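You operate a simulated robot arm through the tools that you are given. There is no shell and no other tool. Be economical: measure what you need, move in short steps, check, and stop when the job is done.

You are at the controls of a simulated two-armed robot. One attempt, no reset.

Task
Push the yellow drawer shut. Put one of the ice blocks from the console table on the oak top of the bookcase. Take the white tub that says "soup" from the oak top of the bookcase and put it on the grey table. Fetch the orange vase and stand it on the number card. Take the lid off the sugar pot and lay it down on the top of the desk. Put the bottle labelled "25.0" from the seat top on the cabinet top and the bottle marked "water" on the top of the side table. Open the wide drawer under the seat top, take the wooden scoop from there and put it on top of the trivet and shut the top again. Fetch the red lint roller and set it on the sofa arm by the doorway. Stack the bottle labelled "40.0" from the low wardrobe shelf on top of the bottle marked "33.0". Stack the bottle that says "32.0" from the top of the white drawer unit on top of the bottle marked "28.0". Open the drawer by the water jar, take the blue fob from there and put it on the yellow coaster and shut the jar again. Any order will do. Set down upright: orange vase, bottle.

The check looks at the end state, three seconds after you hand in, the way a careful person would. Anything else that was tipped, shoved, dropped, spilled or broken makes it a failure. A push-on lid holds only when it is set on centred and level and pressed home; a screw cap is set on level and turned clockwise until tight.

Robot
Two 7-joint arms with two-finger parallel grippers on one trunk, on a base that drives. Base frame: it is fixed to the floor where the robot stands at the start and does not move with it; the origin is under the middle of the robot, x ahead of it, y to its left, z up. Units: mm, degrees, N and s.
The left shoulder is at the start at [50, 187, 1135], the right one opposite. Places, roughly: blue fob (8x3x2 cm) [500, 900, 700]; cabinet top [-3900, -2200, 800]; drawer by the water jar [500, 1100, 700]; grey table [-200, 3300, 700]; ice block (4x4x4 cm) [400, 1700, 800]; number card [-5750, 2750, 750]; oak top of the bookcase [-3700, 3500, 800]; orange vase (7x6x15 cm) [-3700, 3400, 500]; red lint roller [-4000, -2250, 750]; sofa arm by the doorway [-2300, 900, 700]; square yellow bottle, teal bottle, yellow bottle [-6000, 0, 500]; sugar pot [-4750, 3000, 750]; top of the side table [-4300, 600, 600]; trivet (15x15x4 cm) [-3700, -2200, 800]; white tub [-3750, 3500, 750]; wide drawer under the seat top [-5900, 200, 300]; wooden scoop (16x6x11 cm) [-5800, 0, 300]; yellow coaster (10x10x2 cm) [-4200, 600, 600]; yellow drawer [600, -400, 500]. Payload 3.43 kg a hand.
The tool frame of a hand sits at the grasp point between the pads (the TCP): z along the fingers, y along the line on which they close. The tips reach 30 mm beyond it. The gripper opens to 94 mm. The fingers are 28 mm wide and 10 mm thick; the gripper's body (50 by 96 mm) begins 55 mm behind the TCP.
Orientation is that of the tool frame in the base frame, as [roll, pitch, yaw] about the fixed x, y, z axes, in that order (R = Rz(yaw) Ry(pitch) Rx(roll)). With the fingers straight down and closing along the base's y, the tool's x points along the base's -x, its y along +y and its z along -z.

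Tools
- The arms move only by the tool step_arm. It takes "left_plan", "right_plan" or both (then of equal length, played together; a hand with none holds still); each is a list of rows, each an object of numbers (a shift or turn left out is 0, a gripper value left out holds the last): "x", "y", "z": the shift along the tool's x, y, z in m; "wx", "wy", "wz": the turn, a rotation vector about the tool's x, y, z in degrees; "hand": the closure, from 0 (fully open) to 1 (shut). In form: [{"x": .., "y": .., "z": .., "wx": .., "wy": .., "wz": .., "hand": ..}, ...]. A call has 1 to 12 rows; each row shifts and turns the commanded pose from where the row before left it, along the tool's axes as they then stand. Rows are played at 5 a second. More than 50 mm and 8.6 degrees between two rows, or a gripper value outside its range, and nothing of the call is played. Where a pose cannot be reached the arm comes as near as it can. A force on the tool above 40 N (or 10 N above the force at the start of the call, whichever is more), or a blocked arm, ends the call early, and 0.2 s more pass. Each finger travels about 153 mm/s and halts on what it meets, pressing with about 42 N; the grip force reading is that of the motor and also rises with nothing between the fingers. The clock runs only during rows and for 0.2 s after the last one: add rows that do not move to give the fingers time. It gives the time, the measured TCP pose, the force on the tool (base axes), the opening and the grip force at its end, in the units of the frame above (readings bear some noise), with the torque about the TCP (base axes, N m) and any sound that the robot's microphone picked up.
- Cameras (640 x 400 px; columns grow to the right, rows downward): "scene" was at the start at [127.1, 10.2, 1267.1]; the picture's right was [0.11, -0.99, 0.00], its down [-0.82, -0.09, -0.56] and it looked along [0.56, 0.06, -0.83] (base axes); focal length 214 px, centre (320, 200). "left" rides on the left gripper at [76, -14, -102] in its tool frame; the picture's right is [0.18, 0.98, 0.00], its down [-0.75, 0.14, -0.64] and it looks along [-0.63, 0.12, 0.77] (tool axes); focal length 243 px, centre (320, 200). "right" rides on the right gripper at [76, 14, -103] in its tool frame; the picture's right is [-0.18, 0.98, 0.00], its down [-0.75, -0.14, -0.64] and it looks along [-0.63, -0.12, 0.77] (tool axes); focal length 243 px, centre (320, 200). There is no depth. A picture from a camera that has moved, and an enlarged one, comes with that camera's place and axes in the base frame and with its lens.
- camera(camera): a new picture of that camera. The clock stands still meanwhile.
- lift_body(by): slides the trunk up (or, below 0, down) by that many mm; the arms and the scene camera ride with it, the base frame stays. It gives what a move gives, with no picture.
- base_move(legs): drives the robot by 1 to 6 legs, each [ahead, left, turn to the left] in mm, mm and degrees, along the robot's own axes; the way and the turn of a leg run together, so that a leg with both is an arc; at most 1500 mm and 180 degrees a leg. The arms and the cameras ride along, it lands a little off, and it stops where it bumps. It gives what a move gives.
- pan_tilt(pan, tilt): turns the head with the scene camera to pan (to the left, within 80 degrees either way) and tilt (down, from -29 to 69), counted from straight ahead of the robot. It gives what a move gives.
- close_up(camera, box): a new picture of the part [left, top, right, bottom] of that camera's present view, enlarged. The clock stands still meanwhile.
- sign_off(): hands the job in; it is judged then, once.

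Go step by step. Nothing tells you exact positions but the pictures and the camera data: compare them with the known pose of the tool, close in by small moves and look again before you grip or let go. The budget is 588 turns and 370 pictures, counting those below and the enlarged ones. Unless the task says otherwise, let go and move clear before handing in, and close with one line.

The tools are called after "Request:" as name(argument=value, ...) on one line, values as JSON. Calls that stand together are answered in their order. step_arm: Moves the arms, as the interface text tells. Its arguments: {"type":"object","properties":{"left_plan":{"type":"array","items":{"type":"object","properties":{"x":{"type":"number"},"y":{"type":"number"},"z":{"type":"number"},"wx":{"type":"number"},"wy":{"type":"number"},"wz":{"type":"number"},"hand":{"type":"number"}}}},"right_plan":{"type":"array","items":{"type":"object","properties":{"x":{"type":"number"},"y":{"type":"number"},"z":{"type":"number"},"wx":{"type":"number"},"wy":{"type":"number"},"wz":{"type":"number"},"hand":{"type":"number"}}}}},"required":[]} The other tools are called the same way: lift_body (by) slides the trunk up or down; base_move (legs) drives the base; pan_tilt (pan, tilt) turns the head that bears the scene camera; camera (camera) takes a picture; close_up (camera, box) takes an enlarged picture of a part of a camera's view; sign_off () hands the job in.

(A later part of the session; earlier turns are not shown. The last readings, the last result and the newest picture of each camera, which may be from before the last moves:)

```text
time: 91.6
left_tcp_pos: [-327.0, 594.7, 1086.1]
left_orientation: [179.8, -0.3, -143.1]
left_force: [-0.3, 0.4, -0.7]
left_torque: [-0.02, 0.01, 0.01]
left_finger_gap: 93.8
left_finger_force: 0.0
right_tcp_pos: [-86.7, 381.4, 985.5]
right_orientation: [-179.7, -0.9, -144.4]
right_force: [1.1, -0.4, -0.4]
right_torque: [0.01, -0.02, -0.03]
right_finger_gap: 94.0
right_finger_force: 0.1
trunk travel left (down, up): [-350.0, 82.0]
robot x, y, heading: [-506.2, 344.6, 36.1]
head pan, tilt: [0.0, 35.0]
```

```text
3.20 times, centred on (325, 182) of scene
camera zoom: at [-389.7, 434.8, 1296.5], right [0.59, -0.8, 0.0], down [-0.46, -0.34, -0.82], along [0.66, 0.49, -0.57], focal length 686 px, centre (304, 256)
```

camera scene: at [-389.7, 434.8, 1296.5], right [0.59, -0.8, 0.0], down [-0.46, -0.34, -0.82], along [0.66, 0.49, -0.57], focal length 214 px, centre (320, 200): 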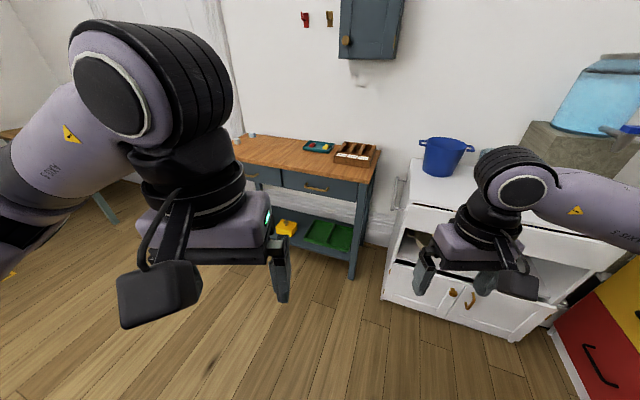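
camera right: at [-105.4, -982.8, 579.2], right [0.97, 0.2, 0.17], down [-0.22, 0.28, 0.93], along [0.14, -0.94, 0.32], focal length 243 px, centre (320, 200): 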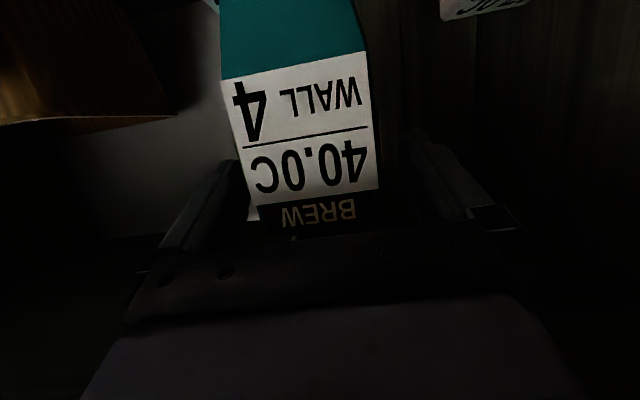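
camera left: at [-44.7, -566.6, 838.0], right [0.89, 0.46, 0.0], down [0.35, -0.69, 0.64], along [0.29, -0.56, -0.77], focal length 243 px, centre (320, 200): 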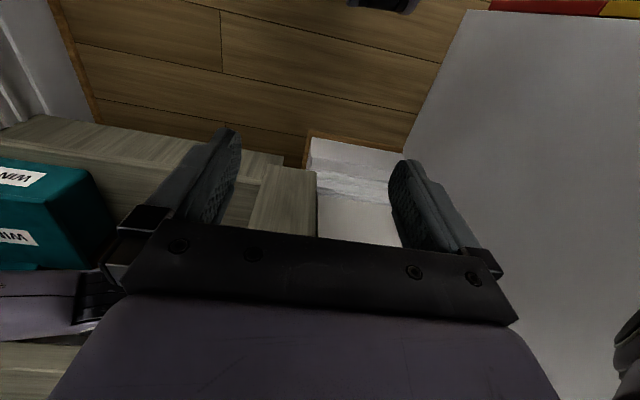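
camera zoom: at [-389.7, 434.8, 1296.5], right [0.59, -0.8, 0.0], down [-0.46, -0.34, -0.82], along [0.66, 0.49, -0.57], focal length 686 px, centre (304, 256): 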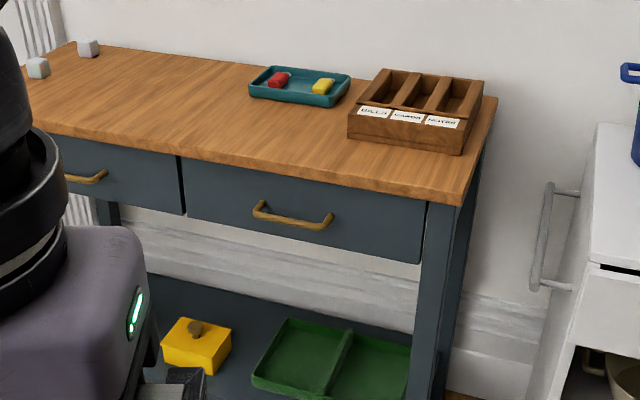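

I drive to face the console squarely with the drawer slightly right of centre.

Request:
base_move(legs=[[420, 406, 0], [0, 0, -17]])

Request:
pan_tilt(pan=-10, tilt=38)

Request:
camera(camera="scene")

```text
time: 95.9
left_tcp_pos: [-157.1, 1103.8, 1085.9]
left_orientation: [179.9, -0.4, -160.3]
left_force: [0.3, 0.0, -0.3]
left_torque: [-0.01, 0.0, -0.01]
left_finger_gap: 93.9
left_finger_force: 0.1
right_tcp_pos: [11.8, 829.5, 984.6]
right_orientation: [-179.8, -0.9, -161.4]
right_force: [0.0, -0.4, 0.6]
right_torque: [0.02, 0.0, 0.0]
right_finger_gap: 94.0
right_finger_force: 0.0
trunk travel left (down, up): [-350.0, 82.0]
robot x, y, heading: [-398.3, 917.2, 19.2]
head pan, tilt: [0.0, 35.0]
```

```text
time: 96.6
left_tcp_pos: [-156.6, 1102.3, 1087.3]
left_orientation: [179.9, -0.4, -160.3]
left_force: [-0.5, 0.9, -0.2]
left_torque: [-0.02, -0.01, -0.02]
left_finger_gap: 94.1
left_finger_force: 0.1
right_tcp_pos: [12.0, 829.9, 987.0]
right_orientation: [-179.6, -0.9, -161.6]
right_force: [0.6, -0.3, -0.1]
right_torque: [-0.03, 0.01, 0.01]
right_finger_gap: 94.1
right_finger_force: 0.1
trunk travel left (down, up): [-350.0, 82.0]
robot x, y, heading: [-400.3, 919.6, 19.4]
head pan, tilt: [-10.0, 38.0]
```

```text
311 pictures are left
camera scene: at [-261.4, 953.3, 1292.0], right [0.16, -0.99, 0.0], down [-0.61, -0.1, -0.79], along [0.78, 0.13, -0.62], focal length 214 px, centre (320, 200)
```

scene: 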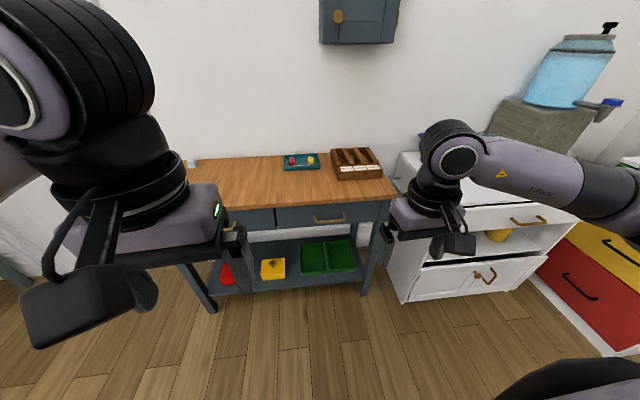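

Console: top z ≈ 795, handle at about (356,1015,716), the front faces heading 14°. I square up and turn the right hand horizontal with the fingers closing vertically.

Request:
base_move(legs=[[0, 60, -5.3]])

Request:
step_arm(right_plan=[{"wy": -8.5}, {"wy": -8.5}, {"wy": -8.5}, {"wy": -8.5}, {"wy": -8.5}, {"wy": -8.5}, {"wy": -8.5}, {"wy": -8.5}, {"wy": -8.5}, {"wy": -8.5}, {"wy": -6}])

Request:
step_arm(right_plan=[{"wz": 8.5}, {"wz": 8.5}, {"wz": 8.5}, {"wz": 8.5}, {"wz": 8.5}, {"wz": 8.5}, {"wz": 8.5}, {"wz": 8.5}, {"wz": 8.5}, {"wz": 8.5}, {"wz": 5}])

Request:
lift_body(by=-200)

Request:
camera(camera="scene")

```text
time: 97.6
left_tcp_pos: [-156.2, 1137.3, 1086.7]
left_orientation: [179.9, -0.3, -165.8]
left_force: [0.6, -0.9, 0.0]
left_torque: [-0.03, -0.01, 0.0]
left_finger_gap: 94.3
left_finger_force: 0.1
right_tcp_pos: [-16.7, 848.7, 985.2]
right_orientation: [-179.7, -0.9, -166.9]
right_force: [-1.0, -0.2, -0.6]
right_torque: [-0.03, -0.02, 0.01]
right_finger_gap: 94.2
right_finger_force: 0.1
trunk travel left (down, up): [-350.0, 82.0]
robot x, y, heading: [-417.7, 974.6, 14.0]
head pan, tilt: [-10.0, 38.0]
```

```text
time: 100.0
left_tcp_pos: [-158.7, 1136.5, 1086.4]
left_orientation: [179.9, -0.5, -165.7]
left_force: [-0.1, -1.4, 0.0]
left_torque: [0.01, 0.0, -0.01]
left_finger_gap: 94.1
left_finger_force: 0.1
right_tcp_pos: [42.0, 873.4, 981.3]
right_orientation: [-179.5, 58.6, -166.4]
right_force: [0.6, 0.3, -0.5]
right_torque: [0.0, 0.03, 0.01]
right_finger_gap: 93.9
right_finger_force: 0.0
right hand out of reach, approached as far as the arm can: row 4, 5, 6, 7, 8, 9, 10, 11
trunk travel left (down, up): [-350.0, 82.0]
robot x, y, heading: [-416.1, 975.3, 13.8]
head pan, tilt: [-10.0, 38.0]
```

```text
time: 102.4
left_tcp_pos: [-158.6, 1136.7, 1085.9]
left_orientation: [179.9, -0.5, -165.7]
left_force: [0.3, -1.0, 0.8]
left_torque: [0.0, -0.04, 0.0]
left_finger_gap: 94.3
left_finger_force: 0.1
right_tcp_pos: [40.8, 875.8, 981.3]
right_orientation: [121.4, 0.0, 102.9]
right_force: [0.4, -0.3, -0.2]
right_torque: [0.03, -0.01, 0.0]
right_finger_gap: 93.7
right_finger_force: 0.1
trunk travel left (down, up): [-350.0, 82.0]
robot x, y, heading: [-419.3, 972.6, 13.9]
head pan, tilt: [-10.0, 38.0]
```

```text
time: 104.6
left_tcp_pos: [-157.4, 1135.2, 886.5]
left_orientation: [179.8, -0.4, -165.6]
left_force: [0.6, -0.1, -0.2]
left_torque: [-0.01, 0.02, 0.0]
left_finger_gap: 94.2
left_finger_force: 0.0
right_tcp_pos: [40.9, 874.7, 780.7]
right_orientation: [121.4, 0.3, 103.1]
right_force: [0.3, 1.2, 0.6]
right_torque: [-0.01, 0.02, -0.01]
right_finger_gap: 94.0
right_finger_force: 0.0
trunk travel left (down, up): [-150.0, 282.0]
robot x, y, heading: [-419.2, 975.7, 13.8]
head pan, tilt: [-10.0, 38.0]
```

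```text
310 pictures are left
camera scene: at [-275.7, 996.5, 1092.0], right [0.07, -1.0, 0.0], down [-0.61, -0.04, -0.79], along [0.79, 0.05, -0.62], focal length 214 px, centre (320, 200)
```

scene: 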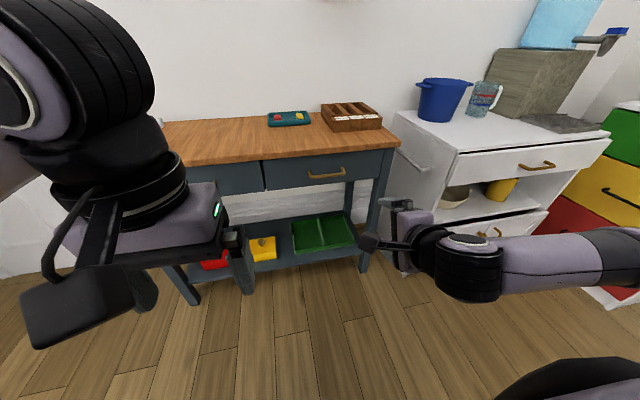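

I finish levelling the right hand, then bring it to the handle's height and side offset, staying short of it.

Request:
step_arm(right_plan=[{"wx": -7.85, "z": 0.02}, {"wx": -7.85, "z": 0.02}, {"wx": -7.85, "z": 0.02}, {"wx": -7.85, "z": 0.02}, {"x": 0.02, "y": -0.02}, {"x": 0.02, "y": -0.02}, {"x": 0.02, "y": -0.025}])

Request:
camera(camera="right")

Request:
camera(camera="scene")

```text
time: 106.2
left_tcp_pos: [-157.8, 1135.8, 887.1]
left_orientation: [179.9, -0.5, -165.8]
left_force: [-0.3, 0.3, 0.4]
left_torque: [0.01, 0.0, 0.01]
left_finger_gap: 94.0
left_finger_force: 0.1
right_tcp_pos: [-3.4, 924.0, 726.0]
right_orientation: [121.4, 0.3, 102.9]
right_force: [0.8, -0.2, -0.1]
right_torque: [-0.02, 0.02, -0.02]
right_finger_gap: 94.1
right_finger_force: 0.1
right hand out of reach, approached as far as the arm can: row 1, 2, 3, 4
trunk travel left (down, up): [-150.0, 282.0]
robot x, y, heading: [-418.2, 970.5, 13.9]
head pan, tilt: [-10.0, 38.0]
```

```text
309 pictures are left
camera right: at [-100.3, 981.3, 790.9], right [0.54, -0.06, 0.84], down [-0.44, -0.87, 0.22], along [0.72, -0.48, -0.5], focal length 243 px, centre (320, 200)
```

right: 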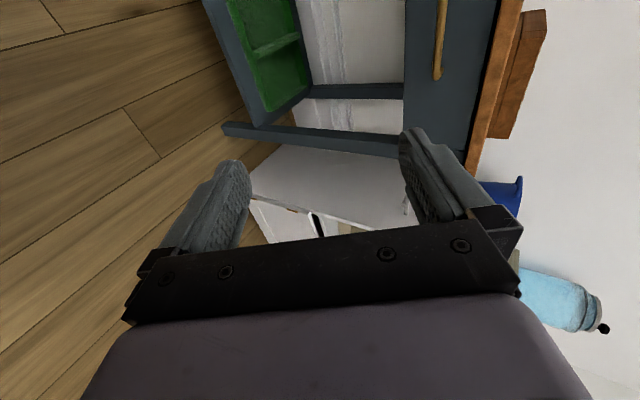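

```text
308 pictures are left
camera scene: at [-275.7, 996.5, 1092.0], right [0.07, -1.0, 0.0], down [-0.61, -0.04, -0.79], along [0.79, 0.05, -0.62], focal length 214 px, centre (320, 200)
```

scene: 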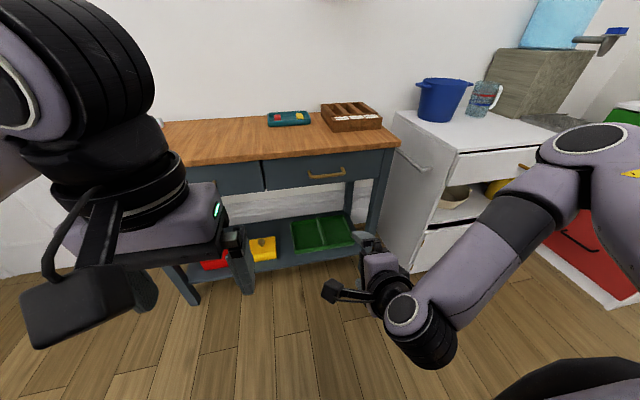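

It can't level so close in. I extend the hand forward first and then level it.

Request:
step_arm(right_plan=[{"z": 0.0343, "y": 0.0206}, {"z": 0.0343, "y": 0.0206}, {"z": 0.0343, "y": 0.0206}, {"z": 0.0343, "y": 0.0206}, {"wx": -7.85}, {"wx": -7.85}, {"wx": -7.85}, {"wx": -7.85}])

```text
time: 108.0
left_tcp_pos: [-157.5, 1136.2, 885.3]
left_orientation: [179.9, -0.4, -165.7]
left_force: [0.2, 0.3, -1.4]
left_torque: [0.02, -0.02, -0.02]
left_finger_gap: 93.9
left_finger_force: 0.1
right_tcp_pos: [117.0, 1037.3, 768.8]
right_orientation: [90.2, 0.2, 102.5]
right_force: [0.2, 0.5, -0.1]
right_torque: [-0.04, -0.01, 0.0]
right_finger_gap: 94.2
right_finger_force: 0.2
right hand out of reach, approached as far as the arm can: row 5, 6, 7, 8
trunk travel left (down, up): [-150.0, 282.0]
robot x, y, heading: [-416.5, 971.9, 14.0]
head pan, tilt: [-10.0, 38.0]
```

Level now. I step right, down and slightly forward.

Request:
step_arm(right_plan=[{"z": 0.04}, {"x": -0.03, "y": -0.018}, {"x": -0.03, "y": -0.018}, {"x": -0.02, "y": -0.017}])

Request:
camera(camera="right")

Request:
camera(camera="scene")

```text
time: 109.0
left_tcp_pos: [-157.6, 1135.9, 886.7]
left_orientation: [179.9, -0.5, -165.7]
left_force: [-0.1, 0.0, -0.2]
left_torque: [0.0, -0.03, 0.0]
left_finger_gap: 94.1
left_finger_force: 0.0
right_tcp_pos: [131.8, 1042.3, 772.2]
right_orientation: [90.4, 0.3, 102.6]
right_force: [0.0, 0.0, -0.4]
right_torque: [-0.02, 0.02, 0.0]
right_finger_gap: 93.8
right_finger_force: 0.0
right hand out of reach, approached as far as the arm can: row 1, 2, 3, 4
trunk travel left (down, up): [-150.0, 282.0]
robot x, y, heading: [-417.2, 975.6, 13.9]
head pan, tilt: [-10.0, 38.0]
```

```text
307 pictures are left
camera right: at [13.5, 1095.2, 786.6], right [0.04, -0.17, 0.98], down [-0.46, -0.88, -0.13], along [0.89, -0.45, -0.12], focal length 243 px, centre (320, 200)
```

right: 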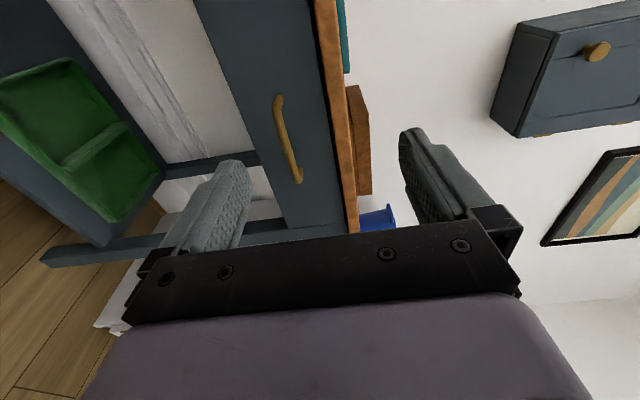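

```text
306 pictures are left
camera scene: at [-275.6, 996.5, 1091.9], right [0.07, -1.0, 0.0], down [-0.61, -0.04, -0.79], along [0.79, 0.05, -0.62], focal length 214 px, centre (320, 200)
```

scene: 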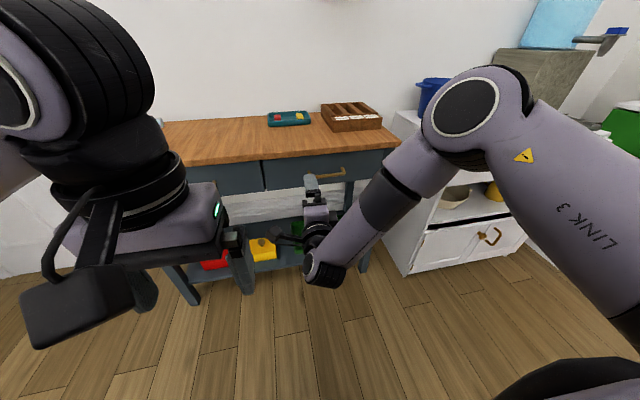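

The wrist camera confirms the handle at about (356,1020,713). The arm won't go lower itself, so I use the trunk and base: down 58, right 70, then forward, with the gripper half closed.

Request:
lift_body(by=-58)

Request:
step_arm(right_plan=[{"hand": 0.45}, {}])

Request:
base_move(legs=[[0, -70, 0], [120, 0, 0]])

Request:
camera(camera="right")

```text
time: 110.0
left_tcp_pos: [-156.8, 1136.4, 829.6]
left_orientation: [179.9, -0.4, -165.7]
left_force: [-0.4, -0.6, -0.5]
left_torque: [0.0, 0.0, -0.02]
left_finger_gap: 94.0
left_finger_force: 0.1
right_tcp_pos: [130.3, 1043.3, 714.6]
right_orientation: [90.3, 0.2, 102.7]
right_force: [-0.1, 0.9, -0.7]
right_torque: [0.02, 0.02, 0.04]
right_finger_gap: 94.0
right_finger_force: 0.1
trunk travel left (down, up): [-92.0, 340.0]
robot x, y, heading: [-416.7, 975.1, 13.8]
head pan, tilt: [-10.0, 38.0]
```

```text
time: 110.6
left_tcp_pos: [-156.5, 1136.5, 827.9]
left_orientation: [179.9, -0.5, -165.7]
left_force: [-0.2, 0.5, 0.7]
left_torque: [0.0, -0.02, 0.02]
left_finger_gap: 93.8
left_finger_force: 0.1
right_tcp_pos: [130.9, 1042.5, 714.2]
right_orientation: [90.4, 0.3, 102.7]
right_force: [-0.1, -0.3, 0.7]
right_torque: [-0.02, 0.02, 0.02]
right_finger_gap: 51.8
right_finger_force: 0.1
trunk travel left (down, up): [-92.0, 340.0]
robot x, y, heading: [-417.7, 973.6, 13.9]
head pan, tilt: [-10.0, 38.0]
```

```text
time: 112.4
left_tcp_pos: [-25.3, 1096.7, 828.7]
left_orientation: [179.9, -0.4, -165.6]
left_force: [-0.2, 0.4, 0.3]
left_torque: [-0.02, -0.01, -0.02]
left_finger_gap: 94.0
left_finger_force: 0.0
right_tcp_pos: [263.0, 1002.8, 713.7]
right_orientation: [90.3, 0.3, 102.6]
right_force: [0.1, -0.6, -1.2]
right_torque: [0.01, 0.04, -0.02]
right_finger_gap: 51.6
right_finger_force: 0.0
trunk travel left (down, up): [-92.0, 340.0]
robot x, y, heading: [-284.8, 931.1, 13.9]
head pan, tilt: [-10.0, 38.0]
```

```text
305 pictures are left
camera right: at [145.4, 1055.1, 728.6], right [0.04, -0.17, 0.98], down [-0.46, -0.88, -0.13], along [0.89, -0.45, -0.12], focal length 243 px, centre (320, 200)
```

right: 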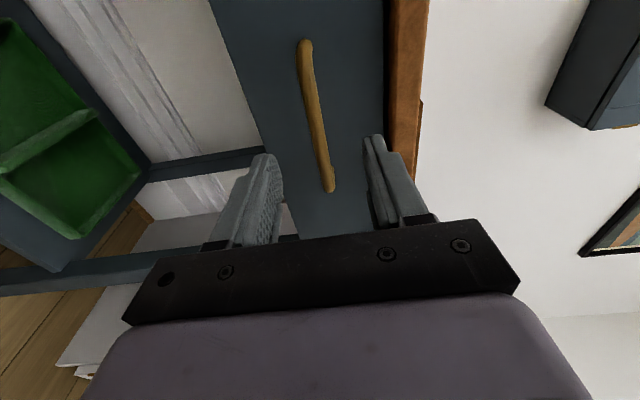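

The handle lines up with the gripper. I drive 90 mm more and check.

Request:
base_move(legs=[[90, 0, 0]])

Request:
camera(camera="right")

```text
time: 113.5
left_tcp_pos: [62.7, 1118.7, 828.9]
left_orientation: [179.8, -0.4, -165.6]
left_force: [0.0, 0.8, 0.6]
left_torque: [0.0, 0.01, 0.02]
left_finger_gap: 93.9
left_finger_force: 0.1
right_tcp_pos: [349.8, 1024.0, 713.3]
right_orientation: [90.3, 0.3, 102.6]
right_force: [-0.8, 0.2, 0.4]
right_torque: [0.01, 0.02, -0.01]
right_finger_gap: 51.8
right_finger_force: 0.0
trunk travel left (down, up): [-92.0, 340.0]
robot x, y, heading: [-198.6, 957.9, 13.9]
head pan, tilt: [-10.0, 38.0]
```

```text
304 pictures are left
camera right: at [232.0, 1077.0, 728.7], right [0.04, -0.17, 0.98], down [-0.46, -0.88, -0.13], along [0.89, -0.45, -0.12], focal length 243 px, centre (320, 200)
```

right: 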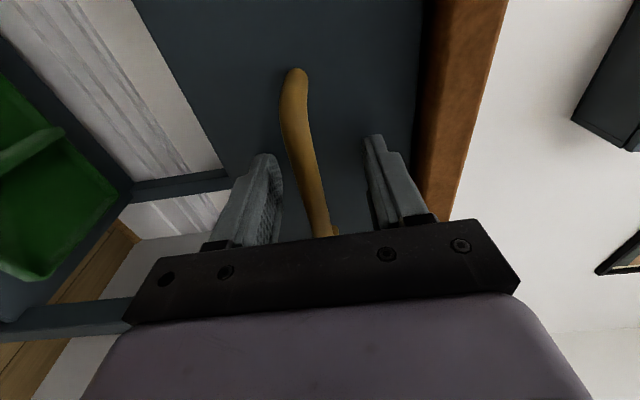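

The bar is between the fingers. I close on it and pull back with the base.

Request:
step_arm(right_plan=[{"hand": 1}, {}, {}])

Request:
base_move(legs=[[-60, 0, 0]])

Request:
camera(camera="scene")

```text
time: 114.3
left_tcp_pos: [62.5, 1118.9, 826.9]
left_orientation: [179.9, -0.6, -165.6]
left_force: [-0.4, -0.5, 0.3]
left_torque: [-0.01, -0.02, -0.01]
left_finger_gap: 94.0
left_finger_force: 0.0
right_tcp_pos: [350.9, 1024.8, 710.1]
right_orientation: [90.9, 0.3, 102.8]
right_force: [-1.0, 0.6, -21.5]
right_torque: [0.35, -0.01, 0.04]
right_finger_gap: 16.3
right_finger_force: 44.8
trunk travel left (down, up): [-92.0, 340.0]
robot x, y, heading: [-196.9, 955.5, 13.8]
head pan, tilt: [-10.0, 38.0]
```

```text
time: 115.3
left_tcp_pos: [5.2, 1102.9, 827.3]
left_orientation: [179.7, -0.6, -165.6]
left_force: [0.1, 0.4, 0.0]
left_torque: [-0.02, 0.01, -0.02]
left_finger_gap: 94.1
left_finger_force: 0.0
right_tcp_pos: [293.1, 1010.1, 709.7]
right_orientation: [90.8, 0.2, 102.5]
right_force: [3.6, -15.3, -24.0]
right_torque: [0.31, -0.05, 1.23]
right_finger_gap: 16.2
right_finger_force: 45.3
trunk travel left (down, up): [-92.0, 340.0]
robot x, y, heading: [-257.9, 940.4, 14.3]
head pan, tilt: [-10.0, 38.0]
```

```text
303 pictures are left
camera scene: at [-112.8, 963.0, 1033.6], right [0.07, -1.0, 0.0], down [-0.62, -0.04, -0.79], along [0.78, 0.06, -0.62], focal length 214 px, centre (320, 200)
```

scene: 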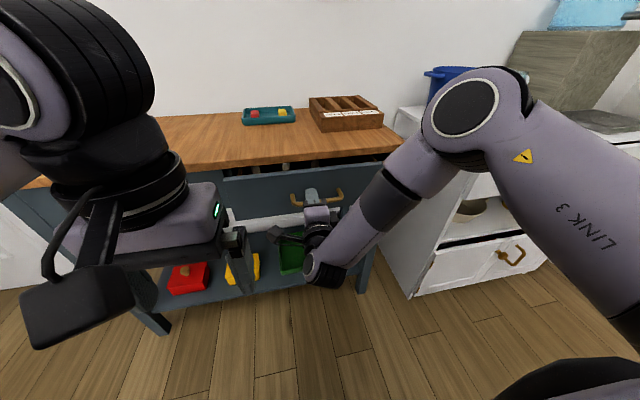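

The drawer is opening. I pull another 140 mm.

Request:
base_move(legs=[[-70, 0, 0], [-70, 0, 0]])

Request:
camera(camera="scene")

```text
time: 116.9
left_tcp_pos: [-131.5, 1068.0, 828.0]
left_orientation: [179.8, -0.5, -165.5]
left_force: [0.1, 0.2, 0.0]
left_torque: [-0.02, -0.03, 0.01]
left_finger_gap: 93.9
left_finger_force: 0.0
right_tcp_pos: [159.3, 971.8, 711.1]
right_orientation: [90.8, 0.5, 101.9]
right_force: [7.5, -29.6, -6.1]
right_torque: [0.45, 0.1, 0.31]
right_finger_gap: 16.4
right_finger_force: 45.3
trunk travel left (down, up): [-92.0, 340.0]
robot x, y, heading: [-386.4, 909.2, 14.3]
head pan, tilt: [-10.0, 38.0]
```

```text
302 pictures are left
camera scene: at [-249.1, 928.3, 1033.9], right [0.07, -1.0, 0.0], down [-0.61, -0.04, -0.79], along [0.79, 0.06, -0.62], focal length 214 px, centre (320, 200)
```

scene: 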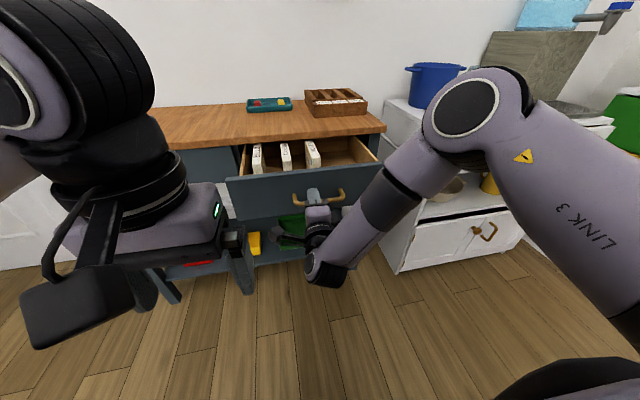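

The drawer is open about 195 mm. I release the handle, back off and look in from higher up.

Request:
step_arm(right_plan=[{"hand": 0.4}, {}, {}])

Request:
base_move(legs=[[-110, 0, 0]])

Request:
lift_body(by=340)

Request:
pan_tilt(pan=-2, tilt=42)

Request:
close_up(camera="scene", box=[220, 110, 420, 235])

```text
time: 117.7
left_tcp_pos: [-133.7, 1070.0, 828.0]
left_orientation: [179.9, -0.4, -165.4]
left_force: [0.3, -0.7, -0.3]
left_torque: [0.02, -0.01, -0.01]
left_finger_gap: 93.9
left_finger_force: 0.1
right_tcp_pos: [158.9, 972.8, 710.4]
right_orientation: [90.8, 0.6, 101.8]
right_force: [0.5, -0.7, 0.2]
right_torque: [-0.05, -0.02, -0.03]
right_finger_gap: 56.1
right_finger_force: 0.1
trunk travel left (down, up): [-92.0, 340.0]
robot x, y, heading: [-392.1, 903.8, 14.0]
head pan, tilt: [-10.0, 38.0]
```

```text
time: 118.9
left_tcp_pos: [-238.1, 1042.9, 830.0]
left_orientation: [179.9, -0.6, -165.6]
left_force: [-0.5, -0.7, -0.1]
left_torque: [0.0, 0.0, -0.02]
left_finger_gap: 94.2
left_finger_force: 0.0
right_tcp_pos: [51.9, 944.2, 710.4]
right_orientation: [90.9, 0.5, 101.7]
right_force: [-1.1, 0.5, 0.4]
right_torque: [0.02, 0.04, 0.0]
right_finger_gap: 56.5
right_finger_force: 0.0
trunk travel left (down, up): [-92.0, 340.0]
robot x, y, heading: [-496.0, 881.8, 13.9]
head pan, tilt: [-10.0, 38.0]
```

```text
time: 122.2
left_tcp_pos: [-238.4, 1041.9, 1168.2]
left_orientation: [179.9, -0.4, -165.6]
left_force: [-0.5, -0.5, -0.1]
left_torque: [0.01, 0.0, -0.02]
left_finger_gap: 94.3
left_finger_force: 0.0
right_tcp_pos: [51.3, 945.0, 1050.0]
right_orientation: [90.8, 0.6, 101.8]
right_force: [-0.5, -0.4, -1.0]
right_torque: [0.01, 0.0, -0.04]
right_finger_gap: 56.5
right_finger_force: 0.0
trunk travel left (down, up): [-432.0, 0.0]
robot x, y, heading: [-495.2, 882.5, 13.8]
head pan, tilt: [-10.0, 38.0]
```

```text
time: 122.9
left_tcp_pos: [-238.0, 1042.9, 1168.3]
left_orientation: [179.9, -0.3, -165.6]
left_force: [-0.5, -0.4, 0.2]
left_torque: [0.02, 0.01, -0.03]
left_finger_gap: 94.0
left_finger_force: 0.1
right_tcp_pos: [52.4, 944.5, 1049.3]
right_orientation: [90.8, 0.6, 101.7]
right_force: [-0.1, -0.6, -0.1]
right_torque: [0.02, 0.01, 0.01]
right_finger_gap: 56.6
right_finger_force: 0.0
trunk travel left (down, up): [-432.0, 0.0]
robot x, y, heading: [-497.9, 881.9, 14.0]
head pan, tilt: [-2.0, 42.0]
```

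```text
3.20 times, centred on (320, 172) of scene
camera zoom: at [-361.1, 914.3, 1367.6], right [0.21, -0.98, 0.0], down [-0.65, -0.14, -0.74], along [0.73, 0.15, -0.67], focal length 686 px, centre (320, 288)
```

zoom: 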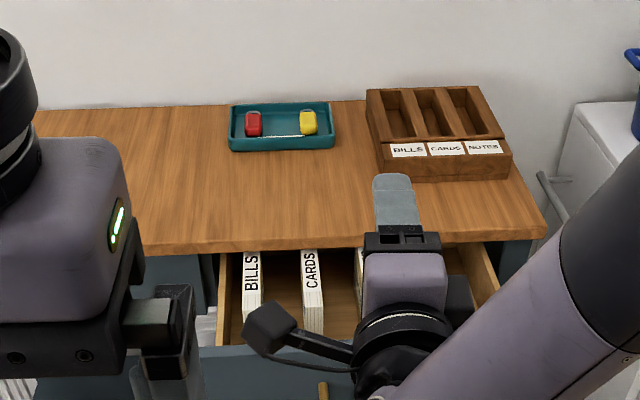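

The fob is probably hidden behind the right arm. I turn the right hand back to pointing down over the drawer to use its camera.

Request:
step_arm(right_plan=[{"wx": 7.85, "hand": 0}, {"wx": 7.85}, {"wx": 7.85}, {"wx": 7.85}, {"wx": 7.85}, {"wx": 7.85}, {"wx": 7.85}, {"wx": 7.85}, {"wx": 7.85}, {"wx": 7.85}, {"wx": 7.85}, {"wx": 3.65}])

Request:
step_arm(right_plan=[{"wz": -8.5}, {"wz": -8.5}, {"wz": -8.5}, {"wz": -8.5}, {"wz": -8.5}, {"wz": -8.5}, {"wz": -8.5}, {"wz": -8.5}, {"wz": -8.5}, {"wz": -8.5}, {"wz": -3}])

Request:
camera(camera="right")

Request:
camera(camera="scene")

```text
time: 125.5
left_tcp_pos: [-237.9, 1043.8, 1168.7]
left_orientation: [180.0, -0.4, -165.6]
left_force: [0.2, 0.2, 0.9]
left_torque: [0.0, -0.02, -0.02]
left_finger_gap: 93.9
left_finger_force: 0.1
right_tcp_pos: [51.8, 944.4, 1049.8]
right_orientation: [-179.0, 0.5, 101.8]
right_force: [-0.7, 0.3, -0.2]
right_torque: [-0.02, 0.01, -0.02]
right_finger_gap: 94.3
right_finger_force: 0.0
trunk travel left (down, up): [-432.0, 0.0]
robot x, y, heading: [-493.0, 877.5, 13.8]
head pan, tilt: [-2.0, 42.0]
```

```text
time: 127.9
left_tcp_pos: [-238.0, 1042.5, 1168.4]
left_orientation: [179.9, -0.3, -165.6]
left_force: [0.1, 0.7, -1.0]
left_torque: [0.0, -0.01, 0.01]
left_finger_gap: 94.2
left_finger_force: 0.1
right_tcp_pos: [53.4, 944.3, 1049.7]
right_orientation: [-179.4, -0.8, -170.2]
right_force: [1.0, -0.3, -0.2]
right_torque: [0.02, -0.02, 0.0]
right_finger_gap: 93.7
right_finger_force: 0.1
trunk travel left (down, up): [-432.0, 0.0]
robot x, y, heading: [-496.5, 880.8, 14.0]
head pan, tilt: [-2.0, 42.0]
```

```text
300 pictures are left
camera right: at [-25.2, 947.0, 1153.9], right [0.01, 1.0, -0.01], down [0.77, 0.0, 0.63], along [0.63, -0.02, -0.77], focal length 243 px, centre (320, 200)
```

right: 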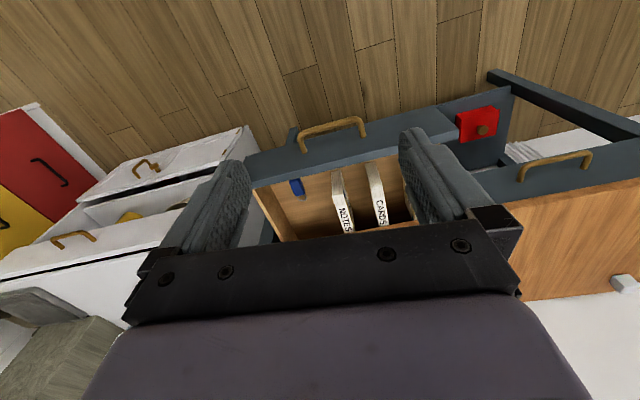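

```text
299 pictures are left
camera scene: at [-361.1, 914.3, 1367.6], right [0.21, -0.98, 0.0], down [-0.65, -0.14, -0.74], along [0.73, 0.15, -0.67], focal length 214 px, centre (320, 200)
```

scene: 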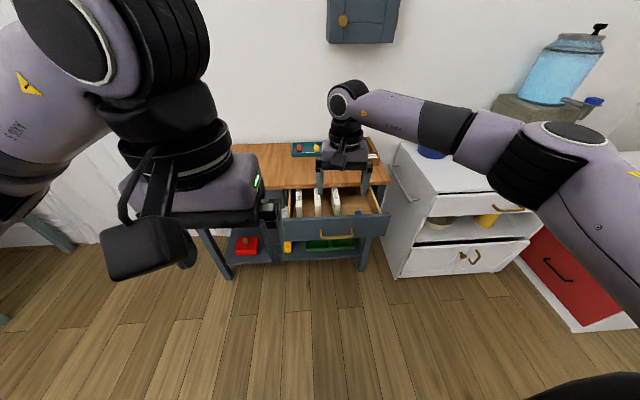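

The blue fob lies at the drawer's front right. I zoom on it.

Request:
close_up(camera="right", box=[240, 100, 420, 240])

Request:
close_up(camera="scene", box=[280, 160, 400, 260])

```text
2.86 times, centred on (330, 170) of right
camera zoom: at [-25.2, 947.0, 1153.9], right [0.01, 1.0, -0.01], down [0.77, 0.0, 0.63], along [0.63, -0.02, -0.77], focal length 693 px, centre (291, 286)
```

zoom: 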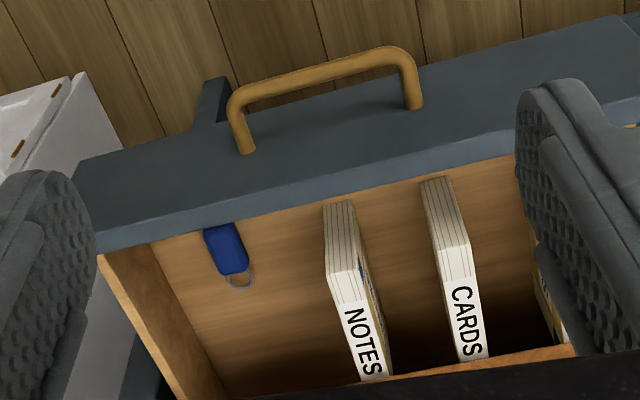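

```text
4.00 times, centred on (340, 210) of scene
camera zoom: at [-361.1, 914.3, 1367.6], right [0.21, -0.98, 0.0], down [-0.65, -0.14, -0.74], along [0.73, 0.15, -0.67], focal length 858 px, centre (240, 160)
```

zoom: 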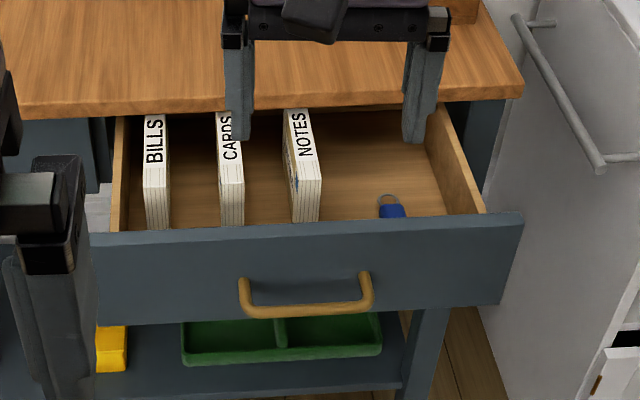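

The fob lies at about (325,880), with the drawer floor near z 665. I drive so the right hand is above it and look again.

Request:
base_move(legs=[[210, -120, 0]])

Request:
step_arm(right_plan=[{"z": 0.05, "hand": 0.36}, {"z": 0.05}, {"z": 0.05}, {"z": 0.03}, {"wz": -8}])

Request:
camera(camera="right")

```text
time: 129.7
left_tcp_pos: [-9.7, 978.2, 1166.8]
left_orientation: [179.9, -0.5, -165.4]
left_force: [0.1, 0.7, -0.7]
left_torque: [0.01, 0.0, -0.01]
left_finger_gap: 94.2
left_finger_force: 0.0
right_tcp_pos: [282.6, 881.1, 1050.3]
right_orientation: [-179.3, -0.8, -170.0]
right_force: [-0.3, 0.1, -0.1]
right_torque: [-0.02, 0.04, -0.03]
right_finger_gap: 93.9
right_finger_force: 0.1
trunk travel left (down, up): [-432.0, 0.0]
robot x, y, heading: [-269.2, 814.9, 14.0]
head pan, tilt: [-2.0, 42.0]
```

```text
time: 130.9
left_tcp_pos: [-9.3, 978.1, 1168.8]
left_orientation: [180.0, -0.4, -165.4]
left_force: [-0.4, -1.0, -1.0]
left_torque: [-0.03, -0.01, -0.02]
left_finger_gap: 94.0
left_finger_force: 0.1
right_tcp_pos: [278.8, 877.9, 868.9]
right_orientation: [-179.5, -0.8, -162.0]
right_force: [0.4, 0.3, -0.9]
right_torque: [-0.01, 0.01, 0.02]
right_finger_gap: 60.3
right_finger_force: 0.0
trunk travel left (down, up): [-432.0, 0.0]
robot x, y, heading: [-265.5, 811.2, 14.4]
head pan, tilt: [-2.0, 42.0]
```

```text
296 pictures are left
camera right: at [202.2, 869.2, 974.0], right [-0.13, 0.99, -0.01], down [0.77, 0.11, 0.63], along [0.63, 0.07, -0.77], focal length 243 px, centre (320, 200)
```

right: 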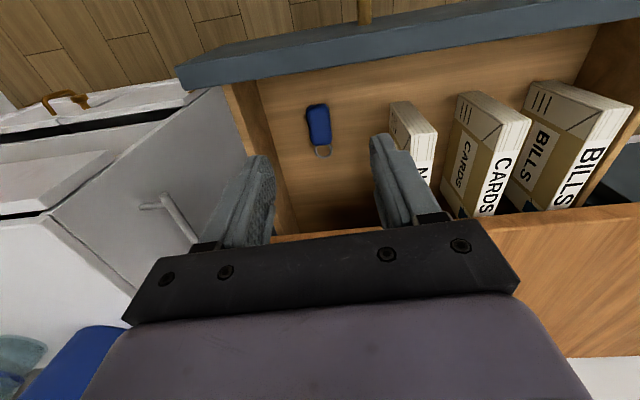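

Fob confirmed at about (323,878). I move over it and go down to z 760, then look.

Request:
step_arm(right_plan=[{"x": -0.042, "y": -0.013}, {"z": 0.04}, {"z": 0.04}, {"z": 0.03}])

Request:
camera(camera="right")

```text
time: 131.9
left_tcp_pos: [-9.2, 977.9, 1168.3]
left_orientation: [180.0, -0.4, -165.3]
left_force: [-0.7, -0.7, -0.3]
left_torque: [0.03, 0.02, 0.02]
left_finger_gap: 93.9
left_finger_force: 0.0
right_tcp_pos: [291.4, 865.7, 789.5]
right_orientation: [-179.5, -0.8, -161.9]
right_force: [-0.3, 0.7, 0.7]
right_torque: [-0.01, 0.03, 0.03]
right_finger_gap: 60.1
right_finger_force: 0.2
right hand out of reach, approached as far as the arm can: row 2, 3, 4
trunk travel left (down, up): [-432.0, 0.0]
robot x, y, heading: [-269.8, 815.1, 14.1]
head pan, tilt: [-2.0, 42.0]
```

```text
295 pictures are left
camera right: at [214.9, 856.5, 892.8], right [-0.13, 0.99, -0.01], down [0.77, 0.11, 0.63], along [0.63, 0.07, -0.78], focal length 243 px, centre (320, 200)
```

right: 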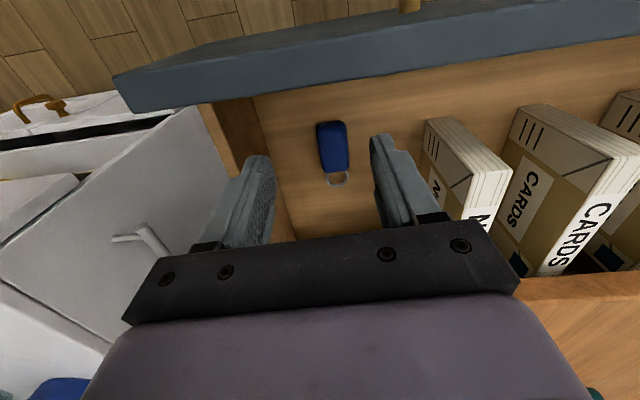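

The arm is at full stretch downward; I raise the hand, lower the trunk, and re-aim.

Request:
step_arm(right_plan=[{"z": -0.05}, {"z": -0.05}, {"z": -0.05}, {"z": -0.04}])

Request:
lift_body(by=-210)

Request:
camera(camera="right")

```text
time: 132.9
left_tcp_pos: [-9.9, 978.2, 1167.2]
left_orientation: [179.9, -0.4, -165.4]
left_force: [-0.5, 0.0, 0.4]
left_torque: [0.02, 0.01, -0.02]
left_finger_gap: 94.1
left_finger_force: 0.1
right_tcp_pos: [294.1, 867.5, 983.2]
right_orientation: [-179.5, -0.9, -162.0]
right_force: [0.9, 0.2, 0.2]
right_torque: [0.02, -0.01, -0.01]
right_finger_gap: 60.3
right_finger_force: 0.1
trunk travel left (down, up): [-432.0, 0.0]
robot x, y, heading: [-267.1, 815.0, 14.3]
head pan, tilt: [-2.0, 42.0]
```

```text
time: 135.1
left_tcp_pos: [-8.9, 977.5, 958.4]
left_orientation: [179.8, -0.5, -165.4]
left_force: [-0.6, 0.5, -0.3]
left_torque: [-0.01, -0.01, 0.01]
left_finger_gap: 94.0
left_finger_force: 0.1
right_tcp_pos: [293.5, 867.3, 771.8]
right_orientation: [-179.6, -0.7, -161.9]
right_force: [-0.3, -0.2, -0.3]
right_torque: [0.01, -0.01, 0.0]
right_finger_gap: 60.4
right_finger_force: 0.0
trunk travel left (down, up): [-222.0, 210.0]
robot x, y, heading: [-269.7, 813.7, 14.1]
head pan, tilt: [-2.0, 42.0]
```

```text
294 pictures are left
camera right: at [217.3, 859.3, 875.6], right [-0.13, 0.99, -0.01], down [0.77, 0.11, 0.63], along [0.63, 0.07, -0.77], focal length 243 px, centre (320, 200)
```

right: 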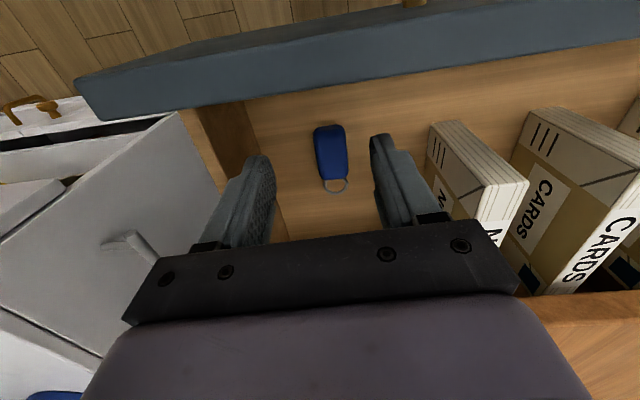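

Fob at (327,880), centre z ≈ 668. I move over it and descend to z 692.

Request:
step_arm(right_plan=[{"x": -0.036, "y": 0.002}, {"z": 0.03}, {"z": 0.03}])

Request:
camera(camera="right")

```text
time: 135.9
left_tcp_pos: [-10.8, 978.5, 958.6]
left_orientation: [179.8, -0.5, -165.3]
left_force: [0.5, -1.0, -1.1]
left_torque: [0.03, -0.03, -0.03]
left_finger_gap: 94.0
left_finger_force: 0.0
right_tcp_pos: [328.5, 881.5, 713.0]
right_orientation: [-179.5, -0.7, -162.0]
right_force: [0.0, 0.5, 0.2]
right_torque: [-0.03, 0.0, 0.0]
right_finger_gap: 60.0
right_finger_force: 0.0
trunk travel left (down, up): [-222.0, 210.0]
robot x, y, heading: [-265.9, 814.1, 14.1]
head pan, tilt: [-2.0, 42.0]
```

```text
293 pictures are left
camera right: at [250.9, 872.0, 816.3], right [-0.13, 0.99, -0.01], down [0.77, 0.11, 0.63], along [0.63, 0.07, -0.77], focal length 243 px, centre (320, 200)
```

right: 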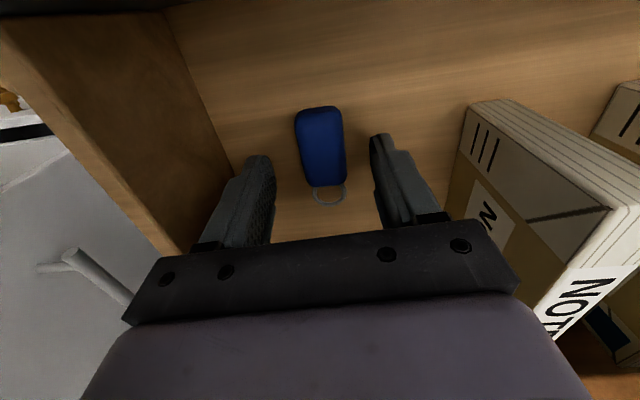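

Request:
step_arm(right_plan=[{"z": 0.012}, {"z": 0.01}, {"hand": 1}, {}, {}])

Request:
step_arm(right_plan=[{"z": -0.04}, {"z": -0.04}, {"z": -0.04}, {"z": -0.04}])

Request:
camera(camera="right")

```text
time: 137.0
left_tcp_pos: [-9.8, 977.9, 957.2]
left_orientation: [179.9, -0.4, -165.3]
left_force: [-0.5, 0.4, 0.1]
left_torque: [-0.02, -0.01, 0.01]
left_finger_gap: 93.8
left_finger_force: 0.0
right_tcp_pos: [328.4, 887.4, 699.4]
right_orientation: [179.9, 0.1, -161.6]
right_force: [1.3, 0.8, 13.5]
right_torque: [-0.13, 0.19, 0.01]
right_finger_gap: 26.4
right_finger_force: 42.0
trunk travel left (down, up): [-222.0, 210.0]
robot x, y, heading: [-266.3, 816.6, 14.4]
head pan, tilt: [-2.0, 42.0]
stopped in row 5 (right hand): the force on the tool passed its limit (the readings are from after the stop); the commanded pose is now the measured one
```

```text
time: 138.0
left_tcp_pos: [-9.9, 978.4, 957.9]
left_orientation: [179.9, -0.4, -165.3]
left_force: [-0.1, -0.9, -0.5]
left_torque: [-0.01, 0.04, 0.0]
left_finger_gap: 94.0
left_finger_force: 0.0
right_tcp_pos: [328.1, 886.7, 855.4]
right_orientation: [-180.0, -0.3, -161.5]
right_force: [-0.1, -0.1, -0.5]
right_torque: [0.02, -0.03, 0.0]
right_finger_gap: 26.6
right_finger_force: 42.4
trunk travel left (down, up): [-222.0, 210.0]
robot x, y, heading: [-266.2, 815.7, 14.1]
head pan, tilt: [-2.0, 42.0]
```

```text
292 pictures are left
camera right: at [251.0, 877.3, 958.8], right [-0.14, 0.99, 0.0], down [0.76, 0.11, 0.64], along [0.63, 0.08, -0.77], focal length 243 px, centre (320, 200)
```

right: 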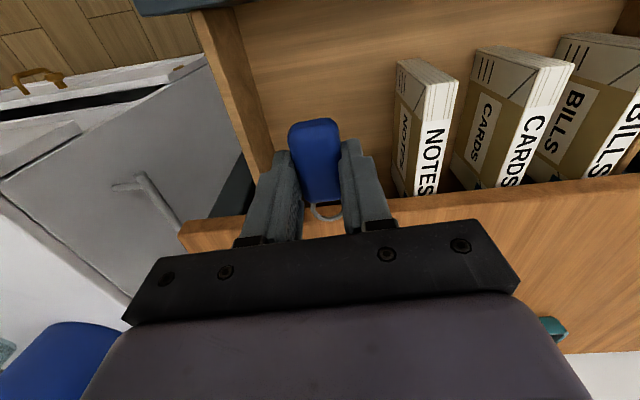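

The blue fob is held. I retract and raise the right hand, and tilt the closed left hand forward to push the drawer shut.

Request:
step_arm(right_plan=[{"x": 0.035, "z": -0.02}, {"x": 0.035, "z": -0.02}, {"x": 0.035, "z": -0.02}, {"x": 0.035, "z": -0.02}, {"x": 0.03, "z": -0.02}, {}], left_plan=[{"wy": -8.4, "hand": 1}, {"wy": -8.4}, {"wy": -8.4}, {"wy": -8.4}, {"wy": -8.4}, {"wy": -8.4}])

Request:
base_move(legs=[[-80, 0, 0]])

```text
time: 139.2
left_tcp_pos: [-4.2, 979.5, 962.1]
left_orientation: [-179.6, 38.3, -164.1]
left_force: [1.6, 0.4, -0.6]
left_torque: [-0.01, -0.1, -0.02]
left_finger_gap: 0.0
left_finger_force: 33.2
right_tcp_pos: [180.4, 838.0, 947.8]
right_orientation: [180.0, -0.2, -161.6]
right_force: [0.9, -0.5, -0.4]
right_torque: [-0.05, 0.02, -0.01]
right_finger_gap: 26.7
right_finger_force: 41.8
trunk travel left (down, up): [-222.0, 210.0]
robot x, y, heading: [-267.3, 813.8, 13.7]
head pan, tilt: [-2.0, 42.0]
stopped in row 5 (left hand): the force on the tool passed its limit (the readings are from after the stop); the commanded pose is now the measured one
```

```text
time: 140.3
left_tcp_pos: [-83.9, 960.6, 962.4]
left_orientation: [-179.6, 38.4, -164.1]
left_force: [1.9, -1.0, 0.4]
left_torque: [-0.03, 0.11, 0.09]
left_finger_gap: 0.0
left_finger_force: 32.8
right_tcp_pos: [101.2, 817.2, 947.6]
right_orientation: [179.9, -0.3, -161.6]
right_force: [0.1, 0.4, -1.0]
right_torque: [0.02, 0.0, 0.03]
right_finger_gap: 26.5
right_finger_force: 42.0
trunk travel left (down, up): [-222.0, 210.0]
robot x, y, heading: [-348.1, 795.6, 14.3]
head pan, tilt: [-2.0, 42.0]
```

The left hand felt a force during the turn; I look at what is there.

Request:
pan_tilt(pan=15, tilt=48)

Request:
camera(camera="scene")

```text
time: 141.1
left_tcp_pos: [-83.0, 960.1, 961.0]
left_orientation: [-179.6, 38.3, -164.1]
left_force: [0.8, 0.3, 0.8]
left_torque: [0.02, 0.01, 0.09]
left_finger_gap: 0.3
left_finger_force: 33.6
right_tcp_pos: [101.3, 818.2, 947.4]
right_orientation: [-180.0, -0.2, -161.6]
right_force: [-0.1, -0.1, -1.0]
right_torque: [0.02, -0.03, 0.03]
right_finger_gap: 26.7
right_finger_force: 42.2
trunk travel left (down, up): [-222.0, 210.0]
robot x, y, heading: [-348.1, 795.3, 14.5]
head pan, tilt: [15.0, 48.0]
```

```text
291 pictures are left
camera scene: at [-222.4, 850.6, 1149.1], right [0.49, -0.87, 0.0], down [-0.65, -0.36, -0.67], along [0.58, 0.33, -0.74], focal length 214 px, centre (320, 200)
```

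scene: 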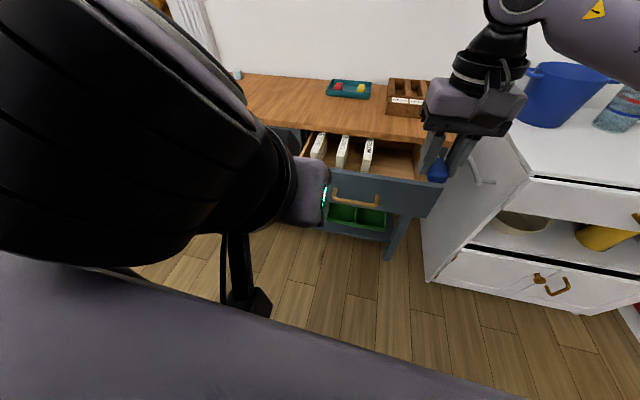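

The left wrist was too near the robot's own body. I extend the hand forward and tilt more.

Request:
step_arm(left_plan=[{"z": 0.0246, "x": -0.0315}, {"z": 0.0246, "x": -0.0315}, {"z": 0.0246, "x": -0.0315}, {"z": 0.0246, "x": -0.0315}, {"wy": -8.4}, {"wy": -8.4}])

Request:
camera(camera="scene")

```text
time: 142.5
left_tcp_pos: [71.2, 1001.8, 962.3]
left_orientation: [-179.3, 55.2, -163.9]
left_force: [0.2, 0.1, -0.3]
left_torque: [0.02, 0.0, -0.03]
left_finger_gap: 0.0
left_finger_force: 33.2
right_tcp_pos: [102.4, 817.7, 948.2]
right_orientation: [-180.0, -0.3, -161.7]
right_force: [0.6, 0.1, -0.3]
right_torque: [0.0, 0.02, -0.05]
right_finger_gap: 26.6
right_finger_force: 42.6
trunk travel left (down, up): [-222.0, 210.0]
robot x, y, heading: [-345.4, 795.8, 14.2]
head pan, tilt: [15.0, 48.0]
```

```text
290 pictures are left
camera scene: at [-222.5, 850.7, 1149.1], right [0.49, -0.87, 0.0], down [-0.65, -0.36, -0.67], along [0.58, 0.33, -0.74], focal length 214 px, centre (320, 200)
```

scene: 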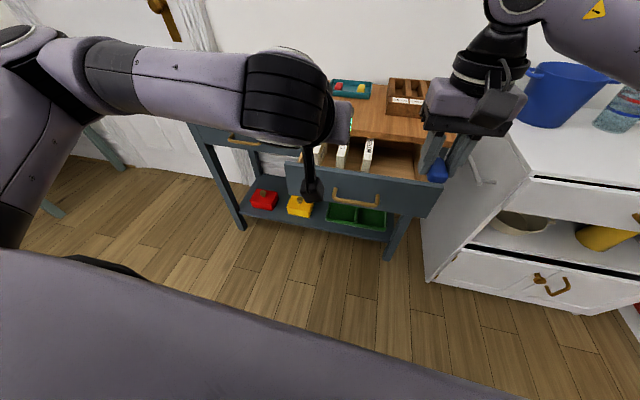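

I lower the left hand in front of the panel, left of the handle, and check.

Request:
step_arm(left_plan=[{"y": 0.04}, {"z": 0.0258, "x": 0.0369}, {"z": 0.0258, "x": 0.0369}, {"z": 0.0258, "x": 0.0369}, {"z": 0.0258, "x": 0.0369}, {"z": 0.0258, "x": 0.0369}, {"z": 0.0143, "x": 0.0205}])

Request:
camera(camera="scene")

```text
time: 144.1
left_tcp_pos: [61.2, 1041.1, 713.4]
left_orientation: [-179.4, 55.2, -164.0]
left_force: [-0.6, 0.1, 0.3]
left_torque: [-0.01, 0.0, 0.0]
left_finger_gap: 0.0
left_finger_force: 33.2
right_tcp_pos: [101.8, 818.0, 947.2]
right_orientation: [180.0, -0.3, -161.6]
right_force: [-0.9, -0.2, -0.2]
right_torque: [-0.05, -0.01, 0.01]
right_finger_gap: 26.7
right_finger_force: 42.5
trunk travel left (down, up): [-222.0, 210.0]
robot x, y, heading: [-346.9, 794.1, 14.3]
head pan, tilt: [15.0, 48.0]
```

```text
289 pictures are left
camera scene: at [-222.4, 850.6, 1149.1], right [0.49, -0.87, 0.0], down [-0.65, -0.36, -0.67], along [0.58, 0.33, -0.74], focal length 214 px, centre (320, 200)
```

scene: 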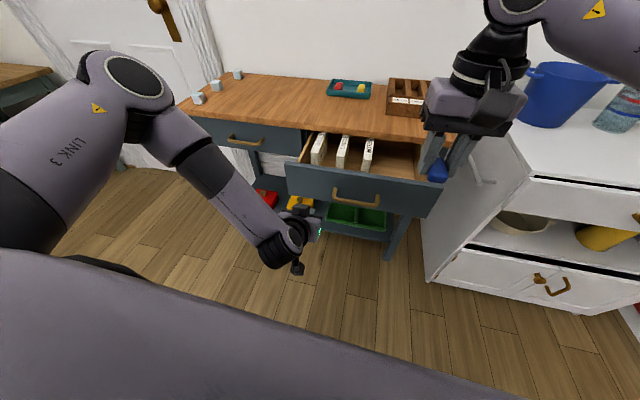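

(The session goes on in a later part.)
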